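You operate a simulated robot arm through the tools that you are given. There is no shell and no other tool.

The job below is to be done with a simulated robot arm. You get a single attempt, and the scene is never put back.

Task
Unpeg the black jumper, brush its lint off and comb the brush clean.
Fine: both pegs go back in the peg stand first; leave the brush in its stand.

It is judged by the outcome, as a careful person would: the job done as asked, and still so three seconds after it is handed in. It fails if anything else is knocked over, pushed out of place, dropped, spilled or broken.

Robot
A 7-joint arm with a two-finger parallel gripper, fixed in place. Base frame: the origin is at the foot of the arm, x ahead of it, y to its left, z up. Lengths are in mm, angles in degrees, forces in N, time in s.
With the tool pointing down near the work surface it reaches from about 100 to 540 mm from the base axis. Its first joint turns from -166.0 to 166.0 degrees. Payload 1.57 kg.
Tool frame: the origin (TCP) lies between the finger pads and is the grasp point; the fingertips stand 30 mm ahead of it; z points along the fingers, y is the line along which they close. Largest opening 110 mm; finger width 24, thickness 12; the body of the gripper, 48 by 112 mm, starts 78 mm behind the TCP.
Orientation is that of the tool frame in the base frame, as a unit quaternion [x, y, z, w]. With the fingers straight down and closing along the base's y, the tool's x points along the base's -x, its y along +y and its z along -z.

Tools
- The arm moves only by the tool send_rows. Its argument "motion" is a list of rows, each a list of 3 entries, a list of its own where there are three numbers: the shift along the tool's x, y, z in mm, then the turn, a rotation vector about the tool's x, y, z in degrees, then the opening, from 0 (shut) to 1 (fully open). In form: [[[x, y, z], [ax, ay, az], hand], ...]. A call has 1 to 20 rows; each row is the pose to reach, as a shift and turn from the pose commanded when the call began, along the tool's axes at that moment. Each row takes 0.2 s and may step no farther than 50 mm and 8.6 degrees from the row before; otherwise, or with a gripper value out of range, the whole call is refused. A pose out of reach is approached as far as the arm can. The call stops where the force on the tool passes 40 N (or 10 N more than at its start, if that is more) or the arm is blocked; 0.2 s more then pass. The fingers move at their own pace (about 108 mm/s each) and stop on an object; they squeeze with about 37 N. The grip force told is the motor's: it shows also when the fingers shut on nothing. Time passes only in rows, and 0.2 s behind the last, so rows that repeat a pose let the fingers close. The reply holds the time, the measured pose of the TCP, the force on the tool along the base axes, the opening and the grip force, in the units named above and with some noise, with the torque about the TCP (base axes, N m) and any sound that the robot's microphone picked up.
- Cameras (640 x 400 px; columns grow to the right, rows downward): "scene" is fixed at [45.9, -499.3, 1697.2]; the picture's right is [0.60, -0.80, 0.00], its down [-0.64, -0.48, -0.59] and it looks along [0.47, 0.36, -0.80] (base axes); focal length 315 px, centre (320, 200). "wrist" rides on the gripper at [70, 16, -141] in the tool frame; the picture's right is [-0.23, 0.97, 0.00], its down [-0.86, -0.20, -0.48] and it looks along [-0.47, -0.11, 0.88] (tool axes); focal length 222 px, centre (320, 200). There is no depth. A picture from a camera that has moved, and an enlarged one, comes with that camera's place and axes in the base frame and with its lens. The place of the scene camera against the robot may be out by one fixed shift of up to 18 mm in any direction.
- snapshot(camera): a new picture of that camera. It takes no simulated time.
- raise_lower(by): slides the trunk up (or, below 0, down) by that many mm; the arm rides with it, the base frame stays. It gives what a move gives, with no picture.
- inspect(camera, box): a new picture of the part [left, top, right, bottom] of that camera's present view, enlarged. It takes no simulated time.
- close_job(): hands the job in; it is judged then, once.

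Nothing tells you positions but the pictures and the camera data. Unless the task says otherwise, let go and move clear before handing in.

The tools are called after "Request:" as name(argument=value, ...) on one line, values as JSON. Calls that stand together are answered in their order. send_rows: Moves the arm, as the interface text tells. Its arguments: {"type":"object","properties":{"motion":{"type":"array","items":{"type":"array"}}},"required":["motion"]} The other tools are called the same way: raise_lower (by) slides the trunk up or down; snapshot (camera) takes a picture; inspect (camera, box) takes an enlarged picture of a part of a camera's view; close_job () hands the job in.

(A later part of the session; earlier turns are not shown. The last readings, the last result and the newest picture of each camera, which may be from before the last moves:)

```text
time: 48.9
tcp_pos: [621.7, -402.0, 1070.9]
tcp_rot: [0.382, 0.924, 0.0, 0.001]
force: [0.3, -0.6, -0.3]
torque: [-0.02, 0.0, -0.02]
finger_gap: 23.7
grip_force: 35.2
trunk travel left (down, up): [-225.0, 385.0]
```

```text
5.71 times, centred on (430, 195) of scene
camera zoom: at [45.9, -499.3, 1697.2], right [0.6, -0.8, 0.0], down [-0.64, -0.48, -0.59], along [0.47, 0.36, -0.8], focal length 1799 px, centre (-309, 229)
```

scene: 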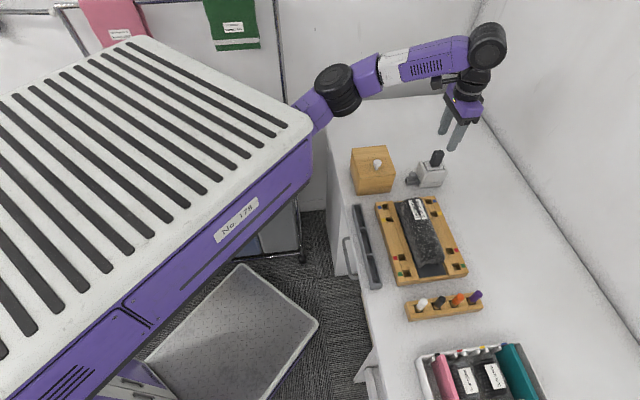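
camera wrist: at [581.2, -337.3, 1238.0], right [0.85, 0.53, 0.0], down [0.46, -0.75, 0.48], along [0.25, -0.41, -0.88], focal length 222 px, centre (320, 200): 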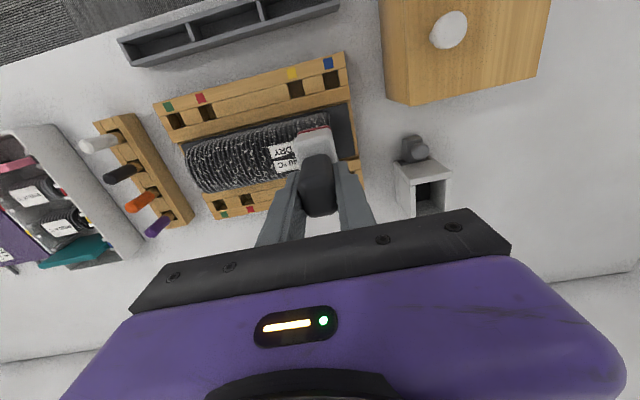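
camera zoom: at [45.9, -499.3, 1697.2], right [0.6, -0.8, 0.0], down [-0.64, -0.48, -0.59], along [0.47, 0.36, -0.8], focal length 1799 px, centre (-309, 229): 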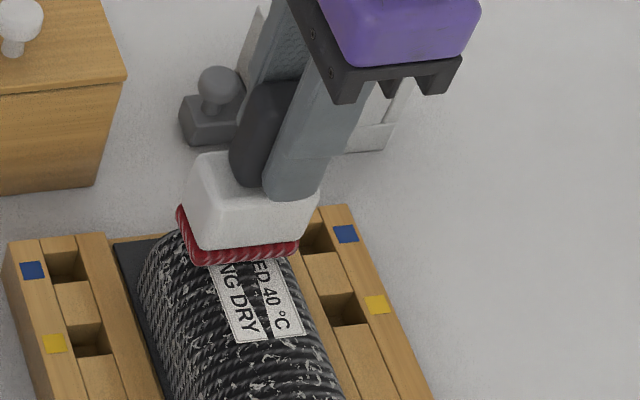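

Request:
send_rows(motion=[[[0, 0, 1], [0, 0, 0], 0.1], [[0, 0, 2], [0, 0, 0], 0.1]])

```text
time: 49.5
tcp_pos: [621.4, -401.4, 1068.6]
tcp_rot: [0.383, 0.924, 0.0, 0.0]
force: [0.0, 0.8, -0.5]
torque: [0.0, -0.01, 0.01]
finger_gap: 23.3
grip_force: 35.7
trunk travel left (down, up): [-225.0, 385.0]
```

Request:
send_rows(motion=[[[0, 0, 1], [0, 0, 0], 0.1], [[0, 0, 2], [0, 0, 0], 0.1]])

Request:
inspect(camera="wrist", box=[250, 80, 370, 200])

```text
time: 50.1
tcp_pos: [620.5, -401.9, 1066.3]
tcp_rot: [0.382, 0.924, 0.0, 0.001]
force: [0.2, 0.2, 0.0]
torque: [0.01, 0.0, 0.02]
finger_gap: 23.5
grip_force: 35.4
trunk travel left (down, up): [-225.0, 385.0]
```

```text
3.33 times, centred on (310, 140) of wrist
camera zoom: at [583.7, -341.0, 1208.4], right [0.85, 0.53, 0.0], down [0.46, -0.75, 0.48], along [0.25, -0.41, -0.88], focal length 740 px, centre (353, 400)
```

zoom: 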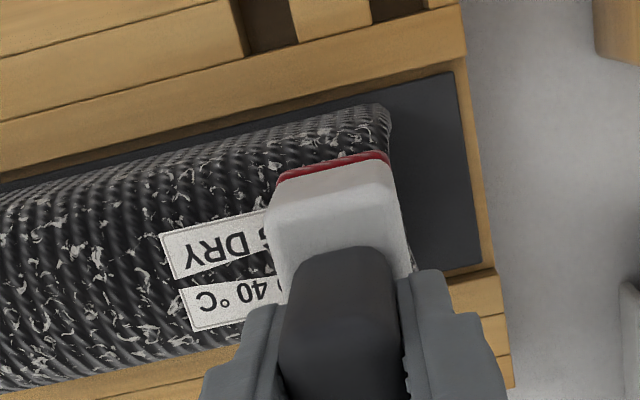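

The force has gone from -1.5 N (just the brush's weight) to 0, so the bristles are in light contact. I'll do a short test stroke along the jumper and watch the friction and the lint.

Request:
send_rows(motion=[[[0, -10, 0], [0, 0, 0], 0.1], [[0, -20, 0], [0, 0, 0], 0.1], [[0, -30, 0], [0, 0, 0], 0.1], [[0, -40, 0], [0, 0, 0], 0.1]])

Request:
inspect(camera="wrist", box=[220, 60, 400, 200])

Request:
inspect(camera="scene", box=[370, 170, 490, 290])

```text
time: 51.1
tcp_pos: [593.6, -428.7, 1067.6]
tcp_rot: [0.382, 0.924, -0.001, 0.001]
force: [2.7, 2.8, 7.6]
torque: [0.27, -0.1, -0.06]
finger_gap: 23.5
grip_force: 35.7
trunk travel left (down, up): [-225.0, 385.0]
```

```text
2.86 times, centred on (310, 130) of wrist
camera zoom: at [555.9, -368.4, 1208.1], right [0.85, 0.53, 0.0], down [0.46, -0.75, 0.48], along [0.25, -0.41, -0.88], focal length 635 px, centre (349, 400)
```

zoom: 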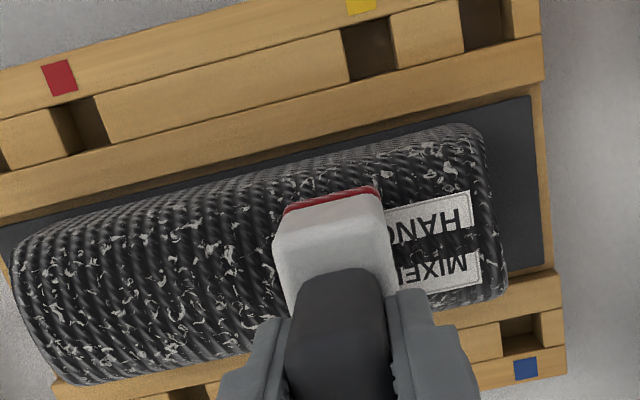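

```text
3.33 times, centred on (430, 230) of scene
camera zoom: at [45.9, -499.3, 1697.2], right [0.6, -0.8, 0.0], down [-0.64, -0.48, -0.59], along [0.47, 0.36, -0.8], focal length 1049 px, centre (-47, 100)
```

zoom: 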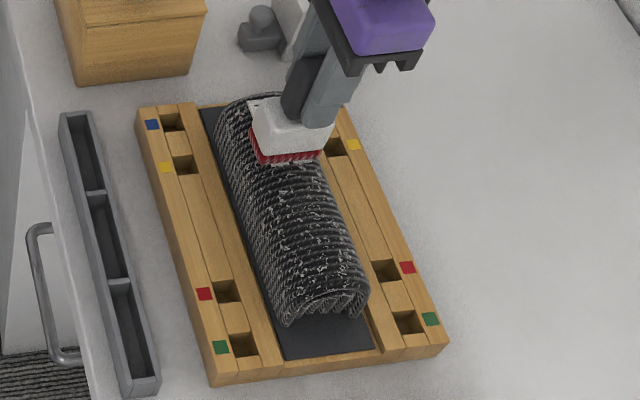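

The press is now about 9 N with 4 N of friction, and the jumper is staying put. I'll ease up 1 mm and finish the stroke towards the far end.

Request:
send_rows(motion=[[[0, -10, -1], [0, 0, 0], 0.1], [[0, -20, -1], [0, 0, 0], 0.1], [[0, -30, -1], [0, 0, 0], 0.1], [[0, -40, -1], [0, 0, 0], 0.1], [[0, -50, -1], [0, 0, 0], 0.1], [[0, -60, -1], [0, 0, 0], 0.1]])

Request:
inspect(camera="wrist", box=[220, 60, 440, 210])

Request:
inspect(camera="scene", box=[370, 170, 490, 290])

```text
time: 52.5
tcp_pos: [550.4, -473.8, 1067.0]
tcp_rot: [0.382, 0.924, 0.001, 0.001]
force: [0.9, 0.1, -0.4]
torque: [0.0, -0.01, 0.02]
finger_gap: 23.5
grip_force: 35.6
trunk travel left (down, up): [-225.0, 385.0]
```

```text
2.67 times, centred on (330, 135) of wrist
camera zoom: at [512.8, -412.0, 1208.2], right [0.85, 0.53, 0.0], down [0.46, -0.75, 0.48], along [0.25, -0.41, -0.88], focal length 592 px, centre (293, 373)
```

zoom: 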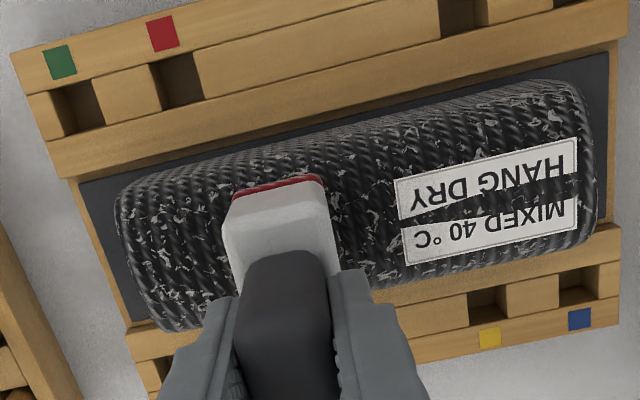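

```text
3.33 times, centred on (430, 230) of scene
camera zoom: at [45.9, -499.3, 1697.2], right [0.6, -0.8, 0.0], down [-0.64, -0.48, -0.59], along [0.47, 0.36, -0.8], focal length 1049 px, centre (-47, 100)
```

zoom: 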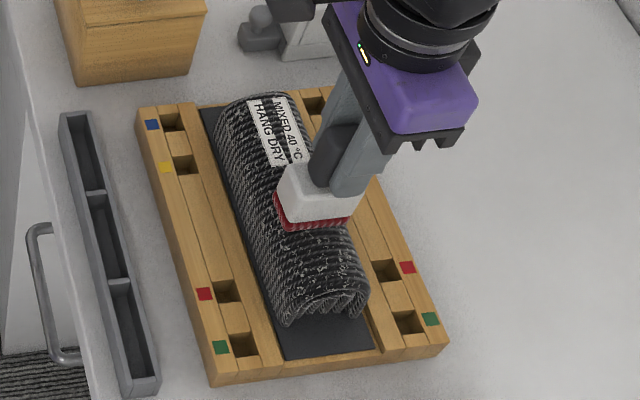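

The middle section looks cleaner where the press was firmer. I'll zoom in to compare.

Request:
inspect(camera="wrist", box=[320, 80, 450, 190])

Request:
inspect(camera="scene", box=[390, 190, 470, 270])

```text
3.64 times, centred on (385, 135) of wrist
camera zoom: at [512.8, -412.0, 1208.2], right [0.85, 0.53, 0.0], down [0.46, -0.75, 0.48], along [0.25, -0.41, -0.88], focal length 808 px, centre (84, 436)
```

zoom: 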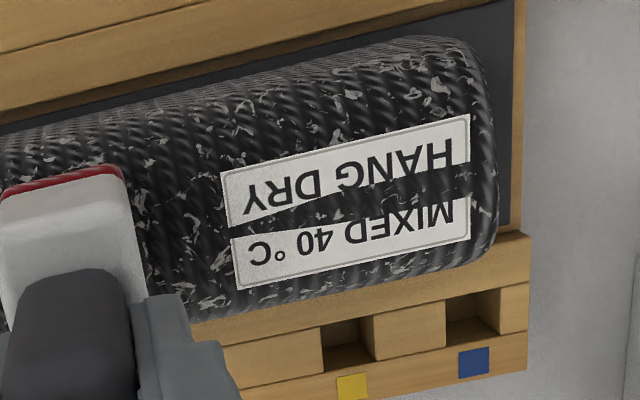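

```text
5.00 times, centred on (430, 230) of scene
camera zoom: at [45.9, -499.3, 1697.2], right [0.6, -0.8, 0.0], down [-0.64, -0.48, -0.59], along [0.47, 0.36, -0.8], focal length 1574 px, centre (-230, 50)
```

zoom: 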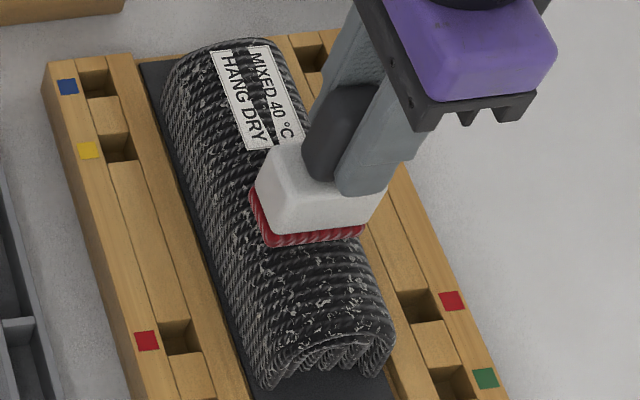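

Brushing works where there's real pressure, so I need a steadier press of about 6–10 N. Pressing slightly deeper and continuing to the end.

Request:
send_rows(motion=[[[0, 0, 1], [0, 0, 0], 0.1], [[0, 0, 1.8], [0, 0, 0], 0.1], [[0, 0, 1.8], [0, 0, 0], 0.1]])

```text
time: 53.3
tcp_pos: [549.6, -472.2, 1067.2]
tcp_rot: [0.383, 0.924, -0.001, 0.001]
force: [2.1, -1.6, 20.4]
torque: [0.09, 0.04, -0.01]
finger_gap: 23.4
grip_force: 36.3
trunk travel left (down, up): [-225.0, 385.0]
```

That's 20 N, which is stiff. Backing off 1 mm.

Request:
send_rows(motion=[[[0, 0, -0.6], [0, 0, 0], 0.1], [[0, 0, -1.0], [0, 0, 0], 0.1]])

```text
time: 53.9
tcp_pos: [548.6, -472.9, 1067.6]
tcp_rot: [0.383, 0.924, 0.0, 0.001]
force: [3.0, -3.2, 13.8]
torque: [-0.2, -0.13, 0.01]
finger_gap: 23.8
grip_force: 36.0
trunk travel left (down, up): [-225.0, 385.0]
```

Request:
send_rows(motion=[[[0, 0, -0.5], [0, 0, 0], 0.1], [[0, -8, -0.5], [0, 0, 0], 0.1], [[0, -16, -0.5], [0, 0, 0], 0.1], [[0, -24, -0.5], [0, 0, 0], 0.1], [[0, -32, -0.5], [0, 0, 0], 0.1]])

Request:
inspect(camera="wrist", box=[220, 60, 440, 210])

Request:
inspect(camera="scene", box=[390, 190, 470, 270])

```text
time: 55.1
tcp_pos: [526.1, -496.5, 1066.7]
tcp_rot: [0.383, 0.924, -0.001, 0.001]
force: [0.8, -0.2, -0.5]
torque: [-0.03, 0.02, 0.0]
finger_gap: 23.8
grip_force: 35.5
trunk travel left (down, up): [-225.0, 385.0]
```

```text
2.67 times, centred on (330, 135) of wrist
camera zoom: at [490.2, -434.1, 1208.9], right [0.85, 0.53, 0.0], down [0.46, -0.75, 0.48], along [0.25, -0.41, -0.88], focal length 592 px, centre (293, 373)
```

zoom: 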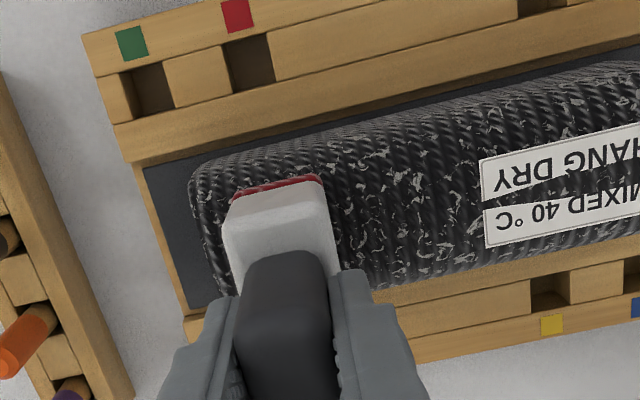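

```text
5.00 times, centred on (430, 230) of scene
camera zoom: at [45.9, -499.3, 1697.2], right [0.6, -0.8, 0.0], down [-0.64, -0.48, -0.59], along [0.47, 0.36, -0.8], focal length 1574 px, centre (-230, 50)
```

zoom: 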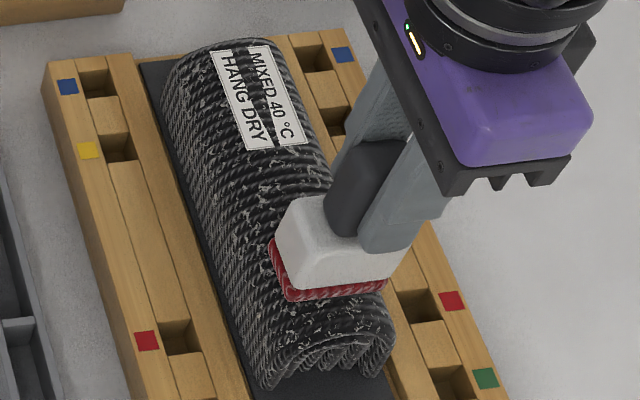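

The brush lost contact as it moved. I'll lift it and look at the whole jumper to judge what was actually removed.

Request:
send_rows(motion=[[[0, 0, -10], [0, 0, 0], 0.1], [[0, -20, -25], [0, 0, 0], 0.1], [[0, -50, -30], [0, 0, 0], 0.1], [[10, -90, -30], [0, 0, 0], 0.1], [[10, -90, -30], [0, 0, 0], 0.1]])

Request:
snapshot(camera="wrist")

Request:
inspect(camera="wrist", box=[340, 40, 620, 220])

Request:
inspect(camera="scene", box=[380, 190, 470, 285])

```text
time: 56.3
tcp_pos: [455.8, -551.4, 1098.6]
tcp_rot: [0.383, 0.924, 0.0, 0.001]
force: [0.3, -0.4, -1.0]
torque: [0.03, 0.02, 0.0]
finger_gap: 23.5
grip_force: 35.3
trunk travel left (down, up): [-225.0, 385.0]
```

```text
taken
camera wrist: at [419.3, -491.5, 1240.3], right [0.85, 0.53, 0.0], down [0.46, -0.75, 0.48], along [0.25, -0.41, -0.88], focal length 222 px, centre (320, 200)
```

wrist: 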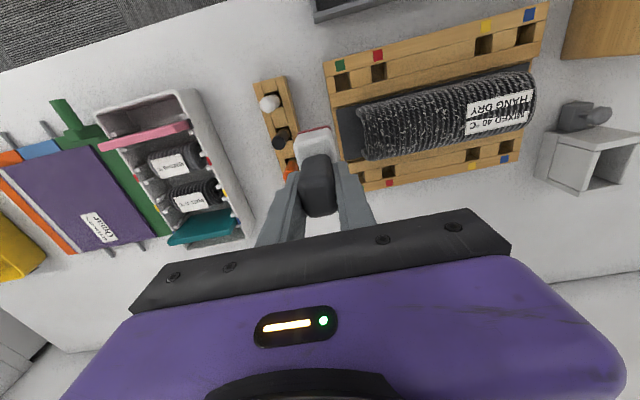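

```text
2.22 times, centred on (480, 130) of wrist
camera zoom: at [419.3, -491.5, 1240.3], right [0.85, 0.53, 0.0], down [0.46, -0.75, 0.48], along [0.25, -0.41, -0.88], focal length 494 px, centre (-36, 356)
```

zoom: 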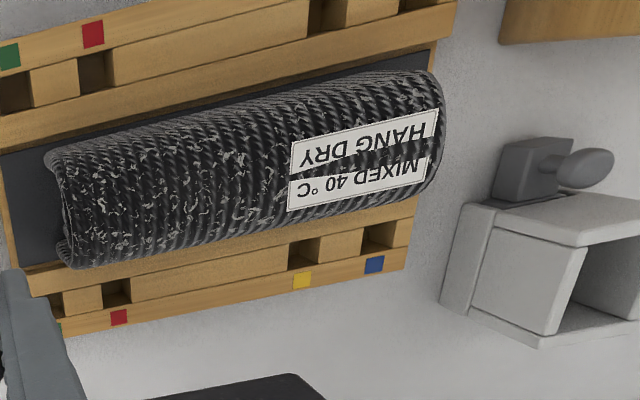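

```text
4.21 times, centred on (425, 238) of scene
camera zoom: at [45.9, -499.3, 1697.2], right [0.6, -0.8, 0.0], down [-0.64, -0.48, -0.59], along [0.47, 0.36, -0.8], focal length 1325 px, centre (-122, 42)
```

zoom: 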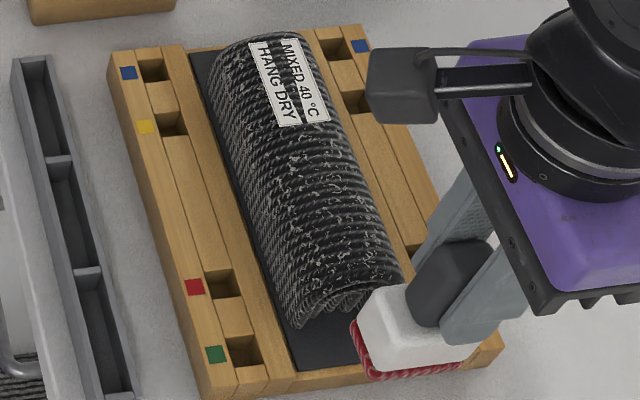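

Lint remains, and contact depends on following the jumper's slightly bowed top. From here I'll make strokes in short force-checked segments, starting at the near end.

Request:
send_rows(motion=[[[-4, 25, 0], [0, 0, 0], 0.1], [[-8, 55, 0], [0, 0, 0], 0.1], [[-9, 78, 0], [0, 0, 0], 0.1], [[-9, 78, 15], [0, 0, 0], 0.1], [[-9, 78, 28], [0, 0, 0], 0.1], [[-9, 78, 32], [0, 0, 0], 0.1], [[-9, 78, 32], [0, 0, 0], 0.1]])

```text
time: 57.9
tcp_pos: [517.7, -503.8, 1066.7]
tcp_rot: [0.383, 0.924, 0.0, 0.0]
force: [1.5, 0.2, 8.7]
torque: [0.09, 0.01, 0.0]
finger_gap: 23.6
grip_force: 35.8
trunk travel left (down, up): [-225.0, 385.0]
```

Contact at about 10 N. Stroking back towards the label in one segment and checking the force.

Request:
send_rows(motion=[[[0, 6, 0], [0, 0, 0], 0.1], [[0, 12, 0], [0, 0, 0], 0.1], [[0, 18, 0], [0, 0, 0], 0.1], [[0, 24, 0], [0, 0, 0], 0.1]])

```text
time: 58.9
tcp_pos: [534.5, -486.7, 1066.4]
tcp_rot: [0.384, 0.923, -0.001, 0.002]
force: [-7.8, -10.1, 21.5]
torque: [-0.45, 0.57, 0.02]
finger_gap: 23.7
grip_force: 35.8
trunk travel left (down, up): [-225.0, 385.0]
```

Request:
inspect(camera="wrist", box=[220, 50, 460, 210])

Request:
inspect(camera="scene", box=[380, 190, 470, 285])

```text
2.50 times, centred on (340, 130) of wrist
camera zoom: at [497.1, -424.8, 1207.8], right [0.85, 0.53, 0.0], down [0.46, -0.75, 0.48], along [0.25, -0.41, -0.88], focal length 555 px, centre (270, 375)
```

zoom: 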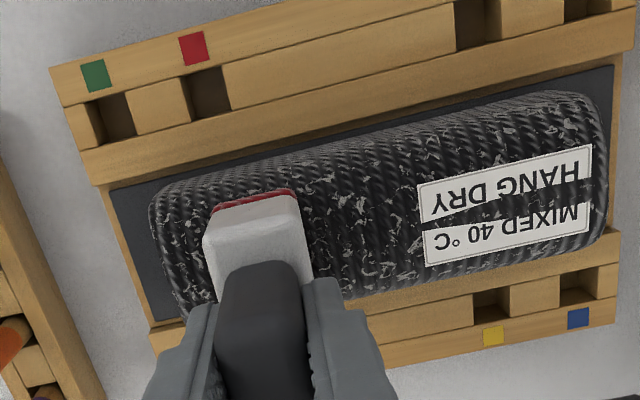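

```text
4.21 times, centred on (425, 238) of scene
camera zoom: at [45.9, -499.3, 1697.2], right [0.6, -0.8, 0.0], down [-0.64, -0.48, -0.59], along [0.47, 0.36, -0.8], focal length 1325 px, centre (-122, 42)
```

zoom: 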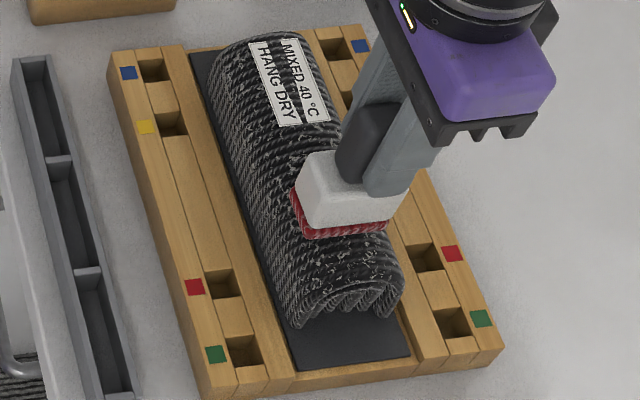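

The jumper hasn't moved. Friction raises the load in this direction, so I'll ease up a little and continue towards the label.

Request:
send_rows(motion=[[[0, 6, -1], [0, 0, 0], 0.1], [[0, 12, -1.2], [0, 0, 0], 0.1], [[0, 18, -1.2], [0, 0, 0], 0.1], [[0, 24, -1.2], [0, 0, 0], 0.1], [[0, 30, -1.2], [0, 0, 0], 0.1]])

```text
time: 60.1
tcp_pos: [556.1, -464.8, 1066.1]
tcp_rot: [0.383, 0.924, 0.0, 0.0]
force: [-7.0, -4.7, 13.6]
torque: [-0.22, 0.4, 0.03]
finger_gap: 23.6
grip_force: 35.9
trunk travel left (down, up): [-225.0, 385.0]
```

Request:
send_rows(motion=[[[0, 7, -0.3], [0, 0, 0], 0.1], [[0, 14, -0.3], [0, 0, 0], 0.1], [[0, 21, -0.3], [0, 0, 0], 0.1], [[0, 28, -0.3], [0, 0, 0], 0.1], [[0, 35, -0.3], [0, 0, 0], 0.1]])

Request:
inspect(camera="scene", box=[380, 190, 470, 285])

Request:
inspect(camera="wrist", box=[180, 50, 440, 210])

```text
time: 61.3
tcp_pos: [581.5, -438.9, 1065.9]
tcp_rot: [0.383, 0.924, 0.001, 0.0]
force: [-1.8, -2.4, 4.6]
torque: [-0.23, 0.02, -0.03]
finger_gap: 23.7
grip_force: 35.6
trunk travel left (down, up): [-225.0, 385.0]
```

```text
4.21 times, centred on (425, 238) of scene
camera zoom: at [45.9, -499.3, 1697.2], right [0.6, -0.8, 0.0], down [-0.64, -0.48, -0.59], along [0.47, 0.36, -0.8], focal length 1325 px, centre (-122, 42)
```

zoom: 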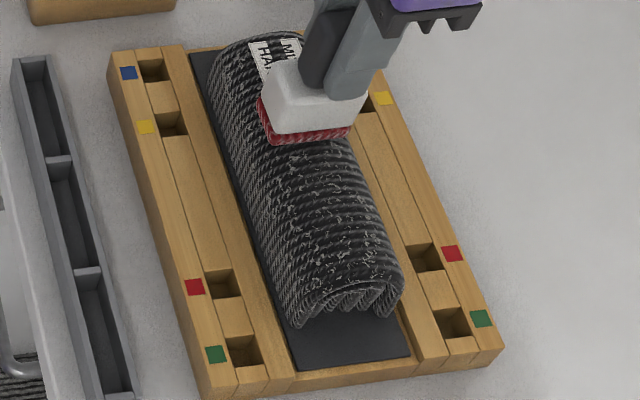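

```text
2.46 times, centred on (310, 130) of wrist
camera zoom: at [543.7, -379.1, 1208.0], right [0.85, 0.53, 0.0], down [0.46, -0.75, 0.48], along [0.25, -0.41, -0.88], focal length 547 px, centre (345, 372)
```

zoom: 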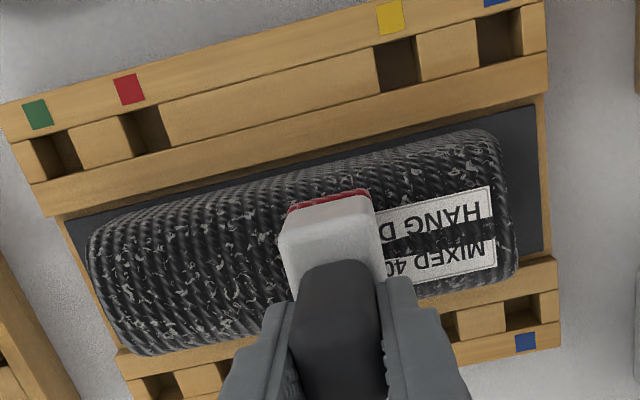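

The lint is visibly fading with the firmer strokes. Continuing to the label end.

Request:
send_rows(motion=[[[0, 7, 0.4], [0, 0, 0], 0.1], [[0, 14, 0.5], [0, 0, 0], 0.1], [[0, 21, 0.5], [0, 0, 0], 0.1], [[0, 28, 0.5], [0, 0, 0], 0.1], [[0, 35, 0.5], [0, 0, 0], 0.1]])

```text
time: 62.5
tcp_pos: [604.7, -415.1, 1066.8]
tcp_rot: [0.382, 0.924, -0.001, 0.0]
force: [-4.0, -4.7, 9.8]
torque: [-0.21, 0.24, 0.0]
finger_gap: 23.3
grip_force: 35.3
trunk travel left (down, up): [-225.0, 385.0]
```

Request:
send_rows(motion=[[[0, 7, 0.2], [0, 0, 0], 0.1], [[0, 14, 0.4], [0, 0, 0], 0.1], [[0, 21, 0.6], [0, 0, 0], 0.1], [[0, 28, 0.8], [0, 0, 0], 0.1]])

Request:
inspect(camera="wrist", box=[100, 40, 420, 220])

Request:
inspect(camera="scene", box=[380, 190, 470, 285])

```text
time: 63.5
tcp_pos: [625.4, -396.5, 1066.2]
tcp_rot: [0.383, 0.924, -0.002, 0.001]
force: [-7.7, -6.5, 15.2]
torque: [-0.48, 0.72, 0.03]
finger_gap: 23.5
grip_force: 35.6
trunk travel left (down, up): [-225.0, 385.0]
```

```text
2.00 times, centred on (260, 130) of wrist
camera zoom: at [588.0, -334.1, 1207.8], right [0.85, 0.53, 0.0], down [0.46, -0.75, 0.48], along [0.25, -0.41, -0.88], focal length 444 px, centre (440, 340)
```

zoom: 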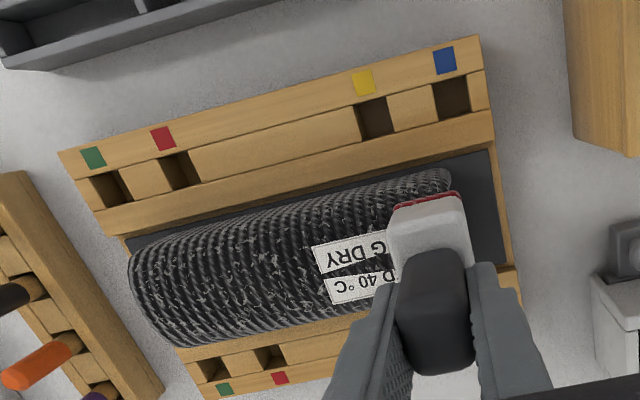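

```text
4.21 times, centred on (425, 238) of scene
camera zoom: at [45.9, -499.3, 1697.2], right [0.6, -0.8, 0.0], down [-0.64, -0.48, -0.59], along [0.47, 0.36, -0.8], focal length 1325 px, centre (-122, 42)
```

zoom: 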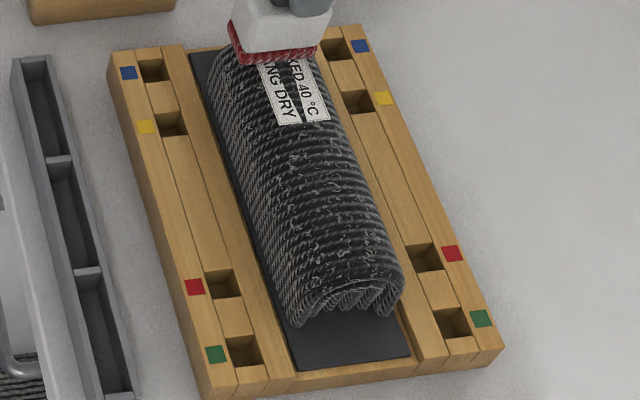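

Much of the lint has faded. Now a return stroke towards the near end, pressing slightly deeper since the load drops in this direction.

Request:
send_rows(motion=[[[0, -7, 0], [0, 0, 0], 0.1], [[0, -14, 0], [0, 0, 0], 0.1], [[0, -21, 0], [0, 0, 0], 0.1], [[0, -28, 0], [0, 0, 0], 0.1], [[0, -35, 0], [0, 0, 0], 0.1]])

```text
time: 64.7
tcp_pos: [600.5, -419.6, 1066.3]
tcp_rot: [0.383, 0.924, 0.001, 0.002]
force: [14.3, 14.2, 35.4]
torque: [0.85, -0.58, -0.07]
finger_gap: 23.8
grip_force: 35.9
trunk travel left (down, up): [-225.0, 385.0]
```

That's too firm (35 N). Easing up 2 mm before continuing.

Request:
send_rows(motion=[[[0, 0, -1], [0, 0, 0], 0.1], [[0, 0, -2.2], [0, 0, 0], 0.1]])

Request:
inspect(camera="wrist", box=[180, 50, 440, 210])

```text
time: 65.3
tcp_pos: [600.7, -420.9, 1065.8]
tcp_rot: [0.384, 0.923, 0.0, -0.001]
force: [5.4, 6.6, 10.6]
torque: [0.25, -0.38, 0.1]
finger_gap: 23.5
grip_force: 35.6
trunk travel left (down, up): [-225.0, 385.0]
```

```text
2.46 times, centred on (310, 130) of wrist
camera zoom: at [563.0, -359.7, 1207.9], right [0.85, 0.53, 0.0], down [0.46, -0.75, 0.48], along [0.25, -0.41, -0.88], focal length 547 px, centre (345, 372)
```

zoom: 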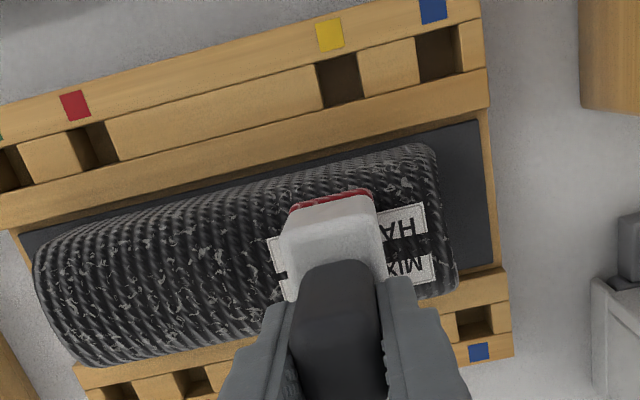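

Request:
send_rows(motion=[[[0, -7, 0], [0, 0, 0], 0.1], [[0, -14, 0], [0, 0, 0], 0.1], [[0, -21, 0], [0, 0, 0], 0.1], [[0, -28, 0], [0, 0, 0], 0.1]])

```text
time: 66.3
tcp_pos: [582.1, -441.3, 1067.4]
tcp_rot: [0.383, 0.924, 0.0, 0.001]
force: [-0.5, 0.6, -1.0]
torque: [-0.03, -0.02, 0.0]
finger_gap: 23.5
grip_force: 35.6
trunk travel left (down, up): [-225.0, 385.0]
```

Request:
send_rows(motion=[[[0, 0, 1.3], [0, 0, 0], 0.1], [[0, -7, 1.3], [0, 0, 0], 0.1], [[0, -14, 1.3], [0, 0, 0], 0.1], [[0, -21, 1.3], [0, 0, 0], 0.1], [[0, -28, 1.3], [0, 0, 0], 0.1]])

```text
time: 67.5
tcp_pos: [562.3, -459.7, 1066.3]
tcp_rot: [0.382, 0.924, 0.0, 0.0]
force: [0.2, 0.6, -1.2]
torque: [-0.01, 0.03, -0.02]
finger_gap: 23.5
grip_force: 35.6
trunk travel left (down, up): [-225.0, 385.0]
```

Request:
send_rows(motion=[[[0, -3, 0.5], [0, 0, 0], 0.1], [[0, -10, 0.5], [0, 0, 0], 0.1], [[0, -17, 0.5], [0, 0, 0], 0.1], [[0, -24, 0.5], [0, 0, 0], 0.1]])

```text
time: 68.5
tcp_pos: [544.7, -478.2, 1066.0]
tcp_rot: [0.383, 0.924, -0.001, 0.001]
force: [0.5, 0.2, 0.4]
torque: [0.02, 0.04, 0.02]
finger_gap: 23.5
grip_force: 36.0
trunk travel left (down, up): [-225.0, 385.0]
```

Request:
send_rows(motion=[[[0, -4, 0.5], [0, 0, 0], 0.1], [[0, -12, 0.5], [0, 0, 0], 0.1], [[0, -20, 0.5], [0, 0, 0], 0.1], [[0, -28, 0.5], [0, 0, 0], 0.1], [[0, -36, 0.5], [0, 0, 0], 0.1]])

Request:
inspect(camera="wrist", box=[220, 40, 500, 210])

Request:
inspect(camera="scene", box=[380, 190, 470, 285])

```text
time: 69.7
tcp_pos: [520.8, -502.4, 1067.0]
tcp_rot: [0.382, 0.924, -0.001, 0.002]
force: [5.5, 6.4, 18.0]
torque: [0.48, -0.37, -0.03]
finger_gap: 23.5
grip_force: 34.7
trunk travel left (down, up): [-225.0, 385.0]
```

```text
2.29 times, centred on (360, 125) of wrist
camera zoom: at [482.4, -441.5, 1207.6], right [0.85, 0.53, 0.0], down [0.46, -0.74, 0.48], along [0.25, -0.41, -0.88], focal length 508 px, centre (229, 371)
```

zoom: 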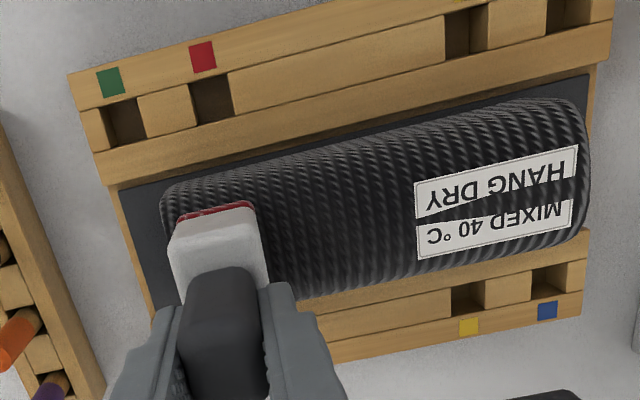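

```text
4.21 times, centred on (425, 238) of scene
camera zoom: at [45.9, -499.3, 1697.2], right [0.6, -0.8, 0.0], down [-0.64, -0.48, -0.59], along [0.47, 0.36, -0.8], focal length 1325 px, centre (-122, 42)
```

zoom: 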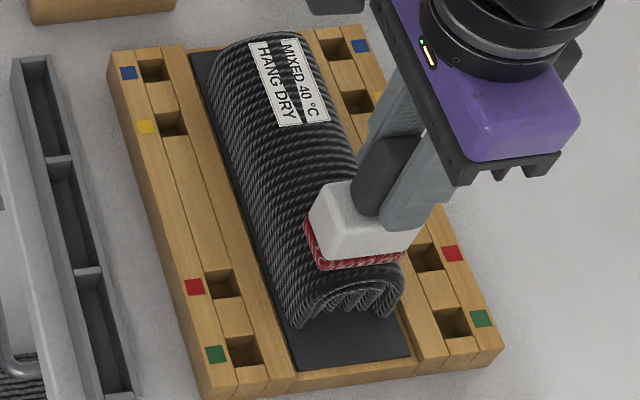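

The jumper looks clean now, and the bristles have picked up white lint. Lifting off to inspect the whole jumper.

Request:
send_rows(motion=[[[0, 0, -8], [0, 0, 0], 0.1], [[0, 0, -20], [0, 0, 0], 0.1], [[0, -15, -32], [0, 0, 0], 0.1], [[0, -50, -32], [0, 0, 0], 0.1], [[0, -75, -32], [0, 0, 0], 0.1], [[0, -75, -32], [0, 0, 0], 0.1]])

Request:
inspect(camera="wrist", box=[320, 40, 560, 200])

Request:
inspect(camera="scene", box=[380, 190, 470, 285])

Request:
snapshot(camera="wrist")

```text
time: 71.1
tcp_pos: [465.3, -555.6, 1097.8]
tcp_rot: [0.383, 0.924, 0.0, 0.001]
force: [-0.2, 0.8, -1.3]
torque: [-0.02, -0.02, 0.01]
finger_gap: 23.7
grip_force: 35.8
trunk travel left (down, up): [-225.0, 385.0]
```

```text
2.50 times, centred on (440, 120) of wrist
camera zoom: at [428.6, -494.0, 1239.1], right [0.85, 0.53, 0.0], down [0.46, -0.75, 0.48], along [0.25, -0.41, -0.88], focal length 555 px, centre (20, 400)
```

zoom: 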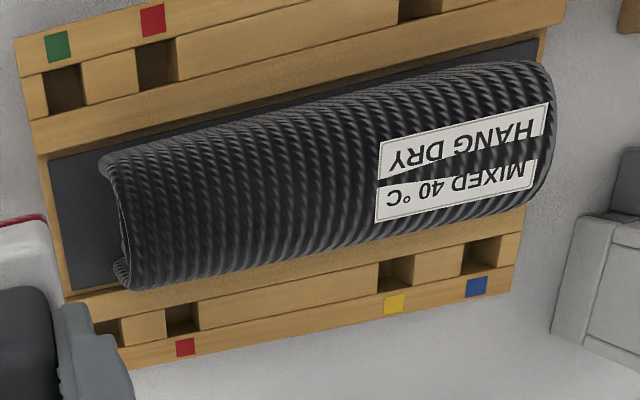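

```text
4.21 times, centred on (425, 238) of scene
camera zoom: at [45.9, -499.3, 1697.2], right [0.6, -0.8, 0.0], down [-0.64, -0.48, -0.59], along [0.47, 0.36, -0.8], focal length 1325 px, centre (-122, 42)
```

zoom: 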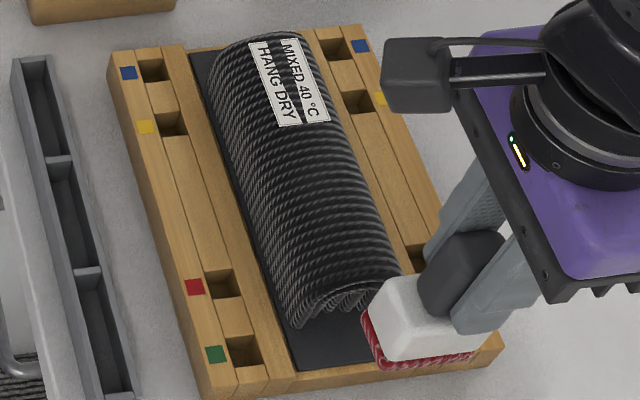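

```text
taken
camera wrist: at [428.6, -494.0, 1239.1], right [0.85, 0.53, 0.0], down [0.46, -0.75, 0.48], along [0.25, -0.41, -0.88], focal length 222 px, centre (320, 200)
```

wrist: 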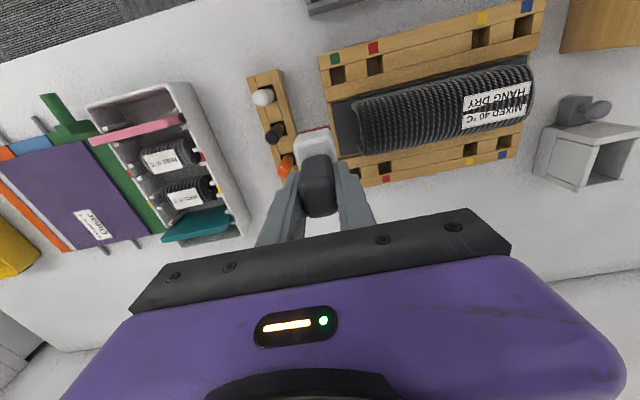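

The jumper is completely clean and still in place on the board. Now I'll carry the brush back above its stand.

Request:
send_rows(motion=[[[0, 30, 0], [0, 0, 0], 0.1], [[0, 70, 0], [0, 0, 0], 0.1], [[0, 110, 0], [0, 0, 0], 0.1], [[0, 150, 0], [0, 0, 0], 0.1], [[0, 190, 0], [0, 0, 0], 0.1], [[0, 230, 0], [0, 0, 0], 0.1], [[0, 255, 0], [0, 0, 0], 0.1], [[-25, 280, 0], [0, 0, 0], 0.1], [[-55, 305, 0], [0, 0, 0], 0.1], [[-85, 330, 0], [0, 0, 0], 0.1], [[-108, 348.5, 0], [0, 0, 0], 0.1], [[-108, 348.5, 0], [0, 0, 0], 0.1]])

Request:
inspect(camera="wrist", box=[250, 60, 390, 230])

Request:
inspect(camera="scene", box=[420, 125, 490, 190])

```text
time: 73.7
tcp_pos: [788.6, -384.9, 1097.7]
tcp_rot: [0.383, 0.924, 0.0, 0.001]
force: [-0.8, 0.1, -0.6]
torque: [0.01, -0.03, 0.02]
finger_gap: 23.6
grip_force: 35.3
trunk travel left (down, up): [-225.0, 385.0]
```

```text
2.35 times, centred on (320, 145) of wrist
camera zoom: at [752.5, -323.6, 1238.5], right [0.85, 0.53, 0.0], down [0.46, -0.75, 0.48], along [0.25, -0.41, -0.88], focal length 523 px, centre (320, 329)
```

zoom: 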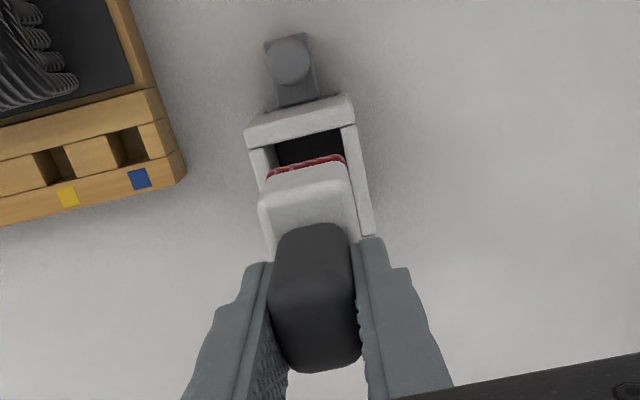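

```text
6.15 times, centred on (455, 158) of scene
camera zoom: at [45.9, -499.3, 1697.2], right [0.6, -0.8, 0.0], down [-0.64, -0.48, -0.59], along [0.47, 0.36, -0.8], focal length 1937 px, centre (-511, 462)
```

zoom: 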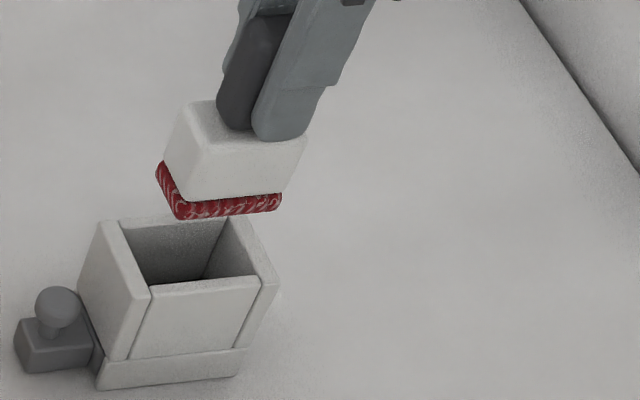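

The brush sits in the hand just as when I lifted it out, with white lint on the sole. Lowering it into the well: first partway, then a check.

Request:
send_rows(motion=[[[0, -0.5, 12], [0, 0, 0], 0.1], [[0, -0.5, 24], [0, 0, 0], 0.1], [[0, -0.5, 32], [0, 0, 0], 0.1], [[0, -0.5, 32], [0, 0, 0], 0.1]])

Request:
inspect(camera="wrist", box=[250, 60, 390, 230])

Request:
inspect(camera="scene", box=[420, 125, 490, 190])

```text
time: 74.7
tcp_pos: [788.6, -386.2, 1064.8]
tcp_rot: [0.382, 0.924, -0.001, 0.001]
force: [-0.9, 0.6, -0.6]
torque: [0.0, 0.0, -0.01]
finger_gap: 23.4
grip_force: 35.2
trunk travel left (down, up): [-225.0, 385.0]
```

```text
2.35 times, centred on (320, 145) of wrist
camera zoom: at [752.0, -324.8, 1206.1], right [0.85, 0.53, 0.0], down [0.46, -0.75, 0.48], along [0.25, -0.41, -0.88], focal length 523 px, centre (320, 329)
```

zoom: 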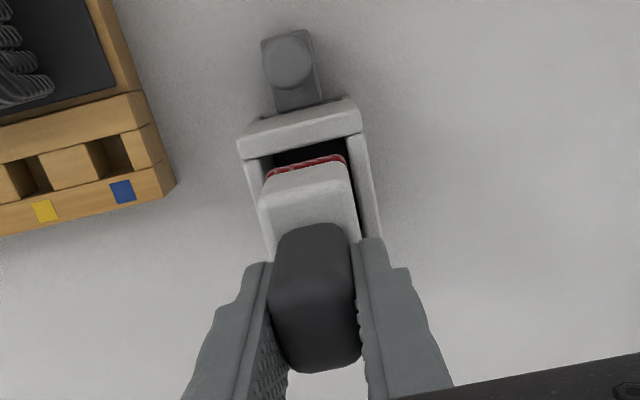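

```text
6.15 times, centred on (455, 158) of scene
camera zoom: at [45.9, -499.3, 1697.2], right [0.6, -0.8, 0.0], down [-0.64, -0.48, -0.59], along [0.47, 0.36, -0.8], focal length 1937 px, centre (-511, 462)
```

zoom: 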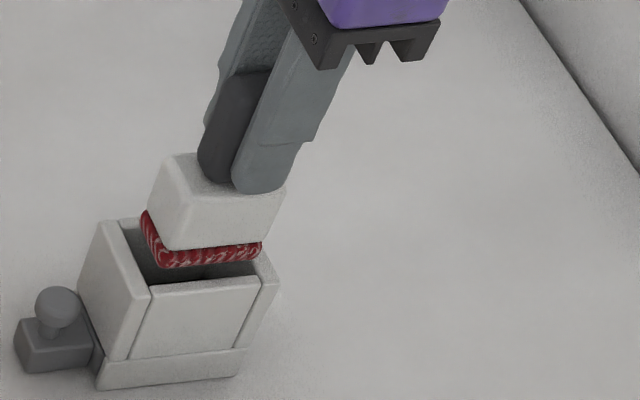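

Lined up with the well. Lowering slowly while watching the force.

Request:
send_rows(motion=[[[0, 0, 4], [0, 0, 0], 0.1], [[0, 0, 8], [0, 0, 0], 0.1], [[0, 0, 12], [0, 0, 0], 0.1], [[0, 0, 15], [0, 0, 0], 0.1]])

Request:
inspect(camera="wrist", box=[250, 60, 390, 230])

Request:
inspect(camera="scene", box=[420, 125, 490, 190])

```text
time: 75.7
tcp_pos: [787.7, -385.2, 1049.0]
tcp_rot: [0.383, 0.924, 0.0, 0.0]
force: [0.3, 0.1, -1.0]
torque: [0.0, 0.0, 0.02]
finger_gap: 23.4
grip_force: 35.9
trunk travel left (down, up): [-225.0, 385.0]
```

```text
2.35 times, centred on (320, 145) of wrist
camera zoom: at [751.9, -324.7, 1190.5], right [0.85, 0.53, 0.0], down [0.46, -0.75, 0.48], along [0.25, -0.41, -0.88], focal length 523 px, centre (320, 329)
```

zoom: 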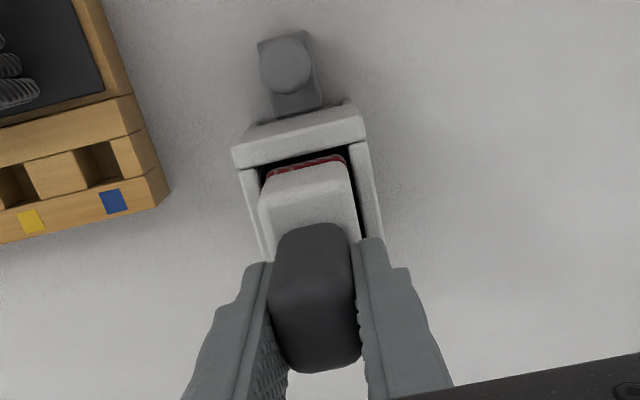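

```text
6.15 times, centred on (455, 158) of scene
camera zoom: at [45.9, -499.3, 1697.2], right [0.6, -0.8, 0.0], down [-0.64, -0.48, -0.59], along [0.47, 0.36, -0.8], focal length 1937 px, centre (-511, 462)
```

zoom: 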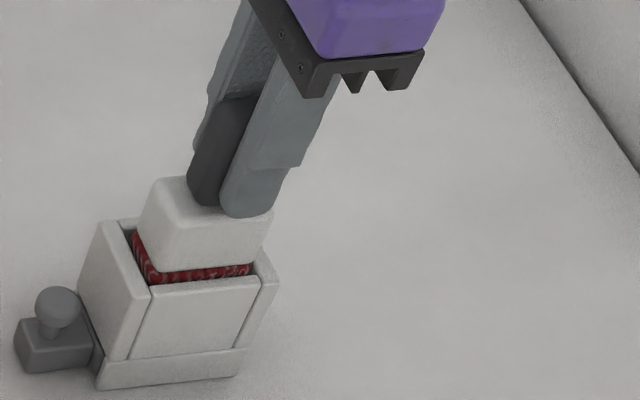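

It's entering the well. I'll shift 1 mm to centre it and keep going down.

Request:
send_rows(motion=[[[0, 1, 1], [0, 0, 0], 0.1], [[0, 1, 6], [0, 0, 0], 0.1], [[0, 1, 12], [0, 0, 0], 0.1], [[0, 1, 18], [0, 0, 0], 0.1]])

Request:
inspect(camera="wrist", box=[250, 60, 390, 230])

```text
time: 76.7
tcp_pos: [789.5, -385.0, 1032.6]
tcp_rot: [0.383, 0.924, 0.001, 0.001]
force: [0.1, 0.1, -1.1]
torque: [-0.01, -0.06, -0.01]
finger_gap: 23.7
grip_force: 34.9
trunk travel left (down, up): [-225.0, 385.0]
```

```text
2.35 times, centred on (320, 145) of wrist
camera zoom: at [751.9, -324.0, 1173.8], right [0.85, 0.53, 0.0], down [0.46, -0.75, 0.48], along [0.25, -0.41, -0.88], focal length 523 px, centre (320, 329)
```

zoom: 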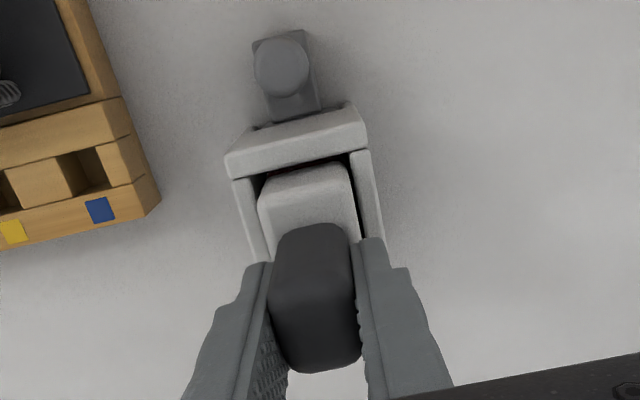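

Request:
send_rows(motion=[[[0, 0, 5], [0, 0, 0], 0.1], [[0, 0, 10], [0, 0, 0], 0.1], [[0, 0, 14], [0, 0, 0], 0.1], [[0, 0, 16], [0, 0, 0], 0.1]])

```text
time: 77.7
tcp_pos: [790.0, -385.1, 1015.5]
tcp_rot: [0.382, 0.924, -0.001, 0.0]
force: [-0.5, 0.2, -1.1]
torque: [0.01, 0.04, 0.01]
finger_gap: 23.5
grip_force: 36.0
trunk travel left (down, up): [-225.0, 385.0]
```

Request:
send_rows(motion=[[[0, 0, 1], [0, 0, 0], 0.1], [[0, 0, 2], [0, 0, 0], 0.1], [[0, 0, 3], [0, 0, 0], 0.1]])

Request:
inspect(camera="wrist", box=[250, 60, 390, 230])

Request:
inspect(camera="scene", box=[420, 125, 490, 190])

```text
time: 78.5
tcp_pos: [789.8, -385.3, 1014.1]
tcp_rot: [0.383, 0.924, 0.0, 0.001]
force: [-0.6, 0.2, -0.2]
torque: [0.0, -0.06, -0.01]
finger_gap: 23.4
grip_force: 35.5
trunk travel left (down, up): [-225.0, 385.0]
```

```text
2.35 times, centred on (320, 145) of wrist
camera zoom: at [752.1, -323.7, 1154.8], right [0.85, 0.53, 0.0], down [0.46, -0.75, 0.48], along [0.25, -0.41, -0.88], focal length 523 px, centre (320, 329)
```

zoom: 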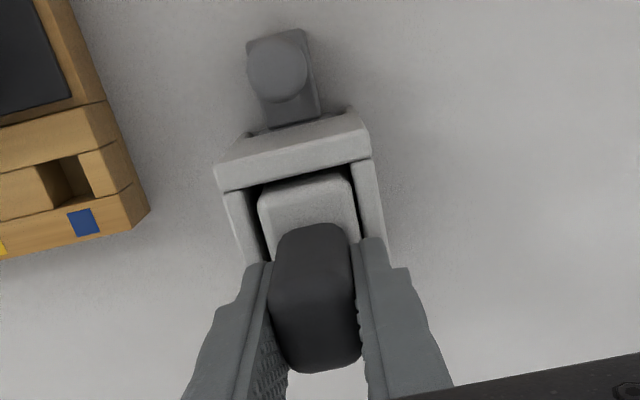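

```text
6.15 times, centred on (455, 158) of scene
camera zoom: at [45.9, -499.3, 1697.2], right [0.6, -0.8, 0.0], down [-0.64, -0.48, -0.59], along [0.47, 0.36, -0.8], focal length 1937 px, centre (-511, 462)
```

zoom: 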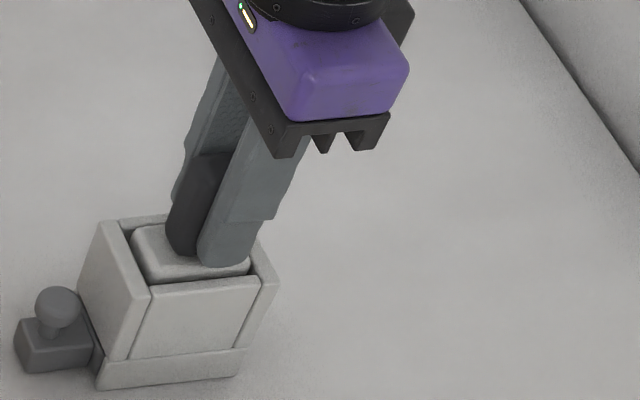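

Almost seated. One more millimetre, then release and rise clear.

Request:
send_rows(motion=[[[0, 0, 0.7], [0, 0, 0], 0.1], [[0, 0, 1.2], [0, 0, 0], 0.1]])

```text
time: 79.1
tcp_pos: [788.3, -385.1, 1013.5]
tcp_rot: [0.383, 0.924, 0.0, 0.001]
force: [0.3, 0.4, 3.2]
torque: [0.03, -0.03, -0.04]
finger_gap: 23.7
grip_force: 36.1
trunk travel left (down, up): [-225.0, 385.0]
```

Seated (about 4 N of contact). Opening and rising.

Request:
send_rows(motion=[[[0, 0, -0.5], [0, 0, 0], 0.25], [[0, 0, -0.5], [0, 0, 0], 0.45], [[0, 0, -0.5], [0, 0, 0], 0.45], [[0, 0, -20], [0, 0, 0], 0.45], [[0, 0, -45], [0, 0, 0], 0.45], [[0, 0, -70], [0, 0, 0], 0.45], [[0, 0, -85], [0, 0, 0], 0.45]])

Request:
inspect(camera="wrist", box=[250, 40, 390, 200])

Request:
inspect(camera="scene", box=[390, 120, 480, 200])

```text
time: 80.7
tcp_pos: [790.5, -384.7, 1099.4]
tcp_rot: [0.382, 0.924, 0.0, 0.001]
force: [0.1, 0.6, 0.0]
torque: [0.0, -0.04, -0.03]
finger_gap: 49.2
grip_force: 0.1
trunk travel left (down, up): [-225.0, 385.0]
```

```text
2.50 times, centred on (320, 120) of wrist
camera zoom: at [752.7, -323.7, 1240.2], right [0.85, 0.53, 0.0], down [0.46, -0.75, 0.48], along [0.25, -0.41, -0.88], focal length 555 px, centre (320, 400)
```

zoom: 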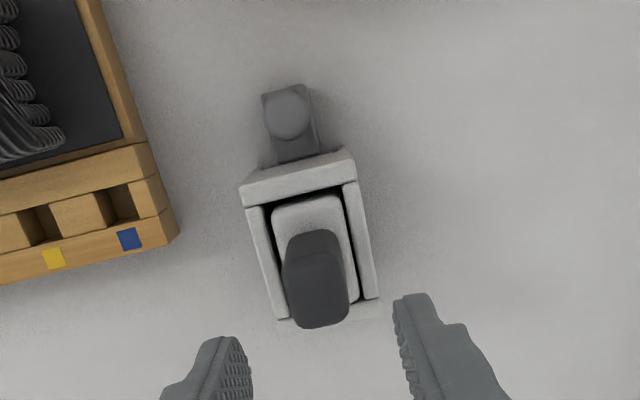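

```text
5.00 times, centred on (435, 160) of scene
camera zoom: at [45.9, -499.3, 1697.2], right [0.6, -0.8, 0.0], down [-0.64, -0.48, -0.59], along [0.47, 0.36, -0.8], focal length 1574 px, centre (-255, 400)
```

zoom: 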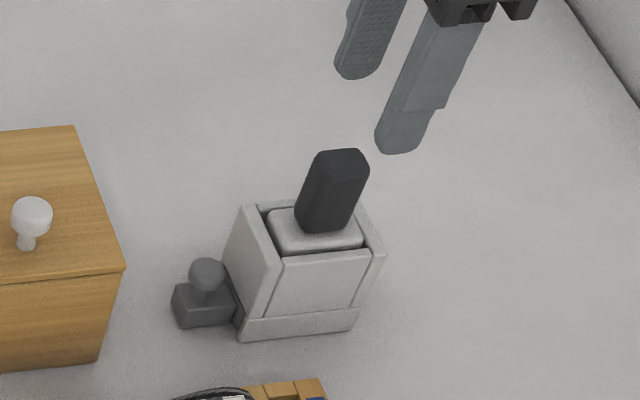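

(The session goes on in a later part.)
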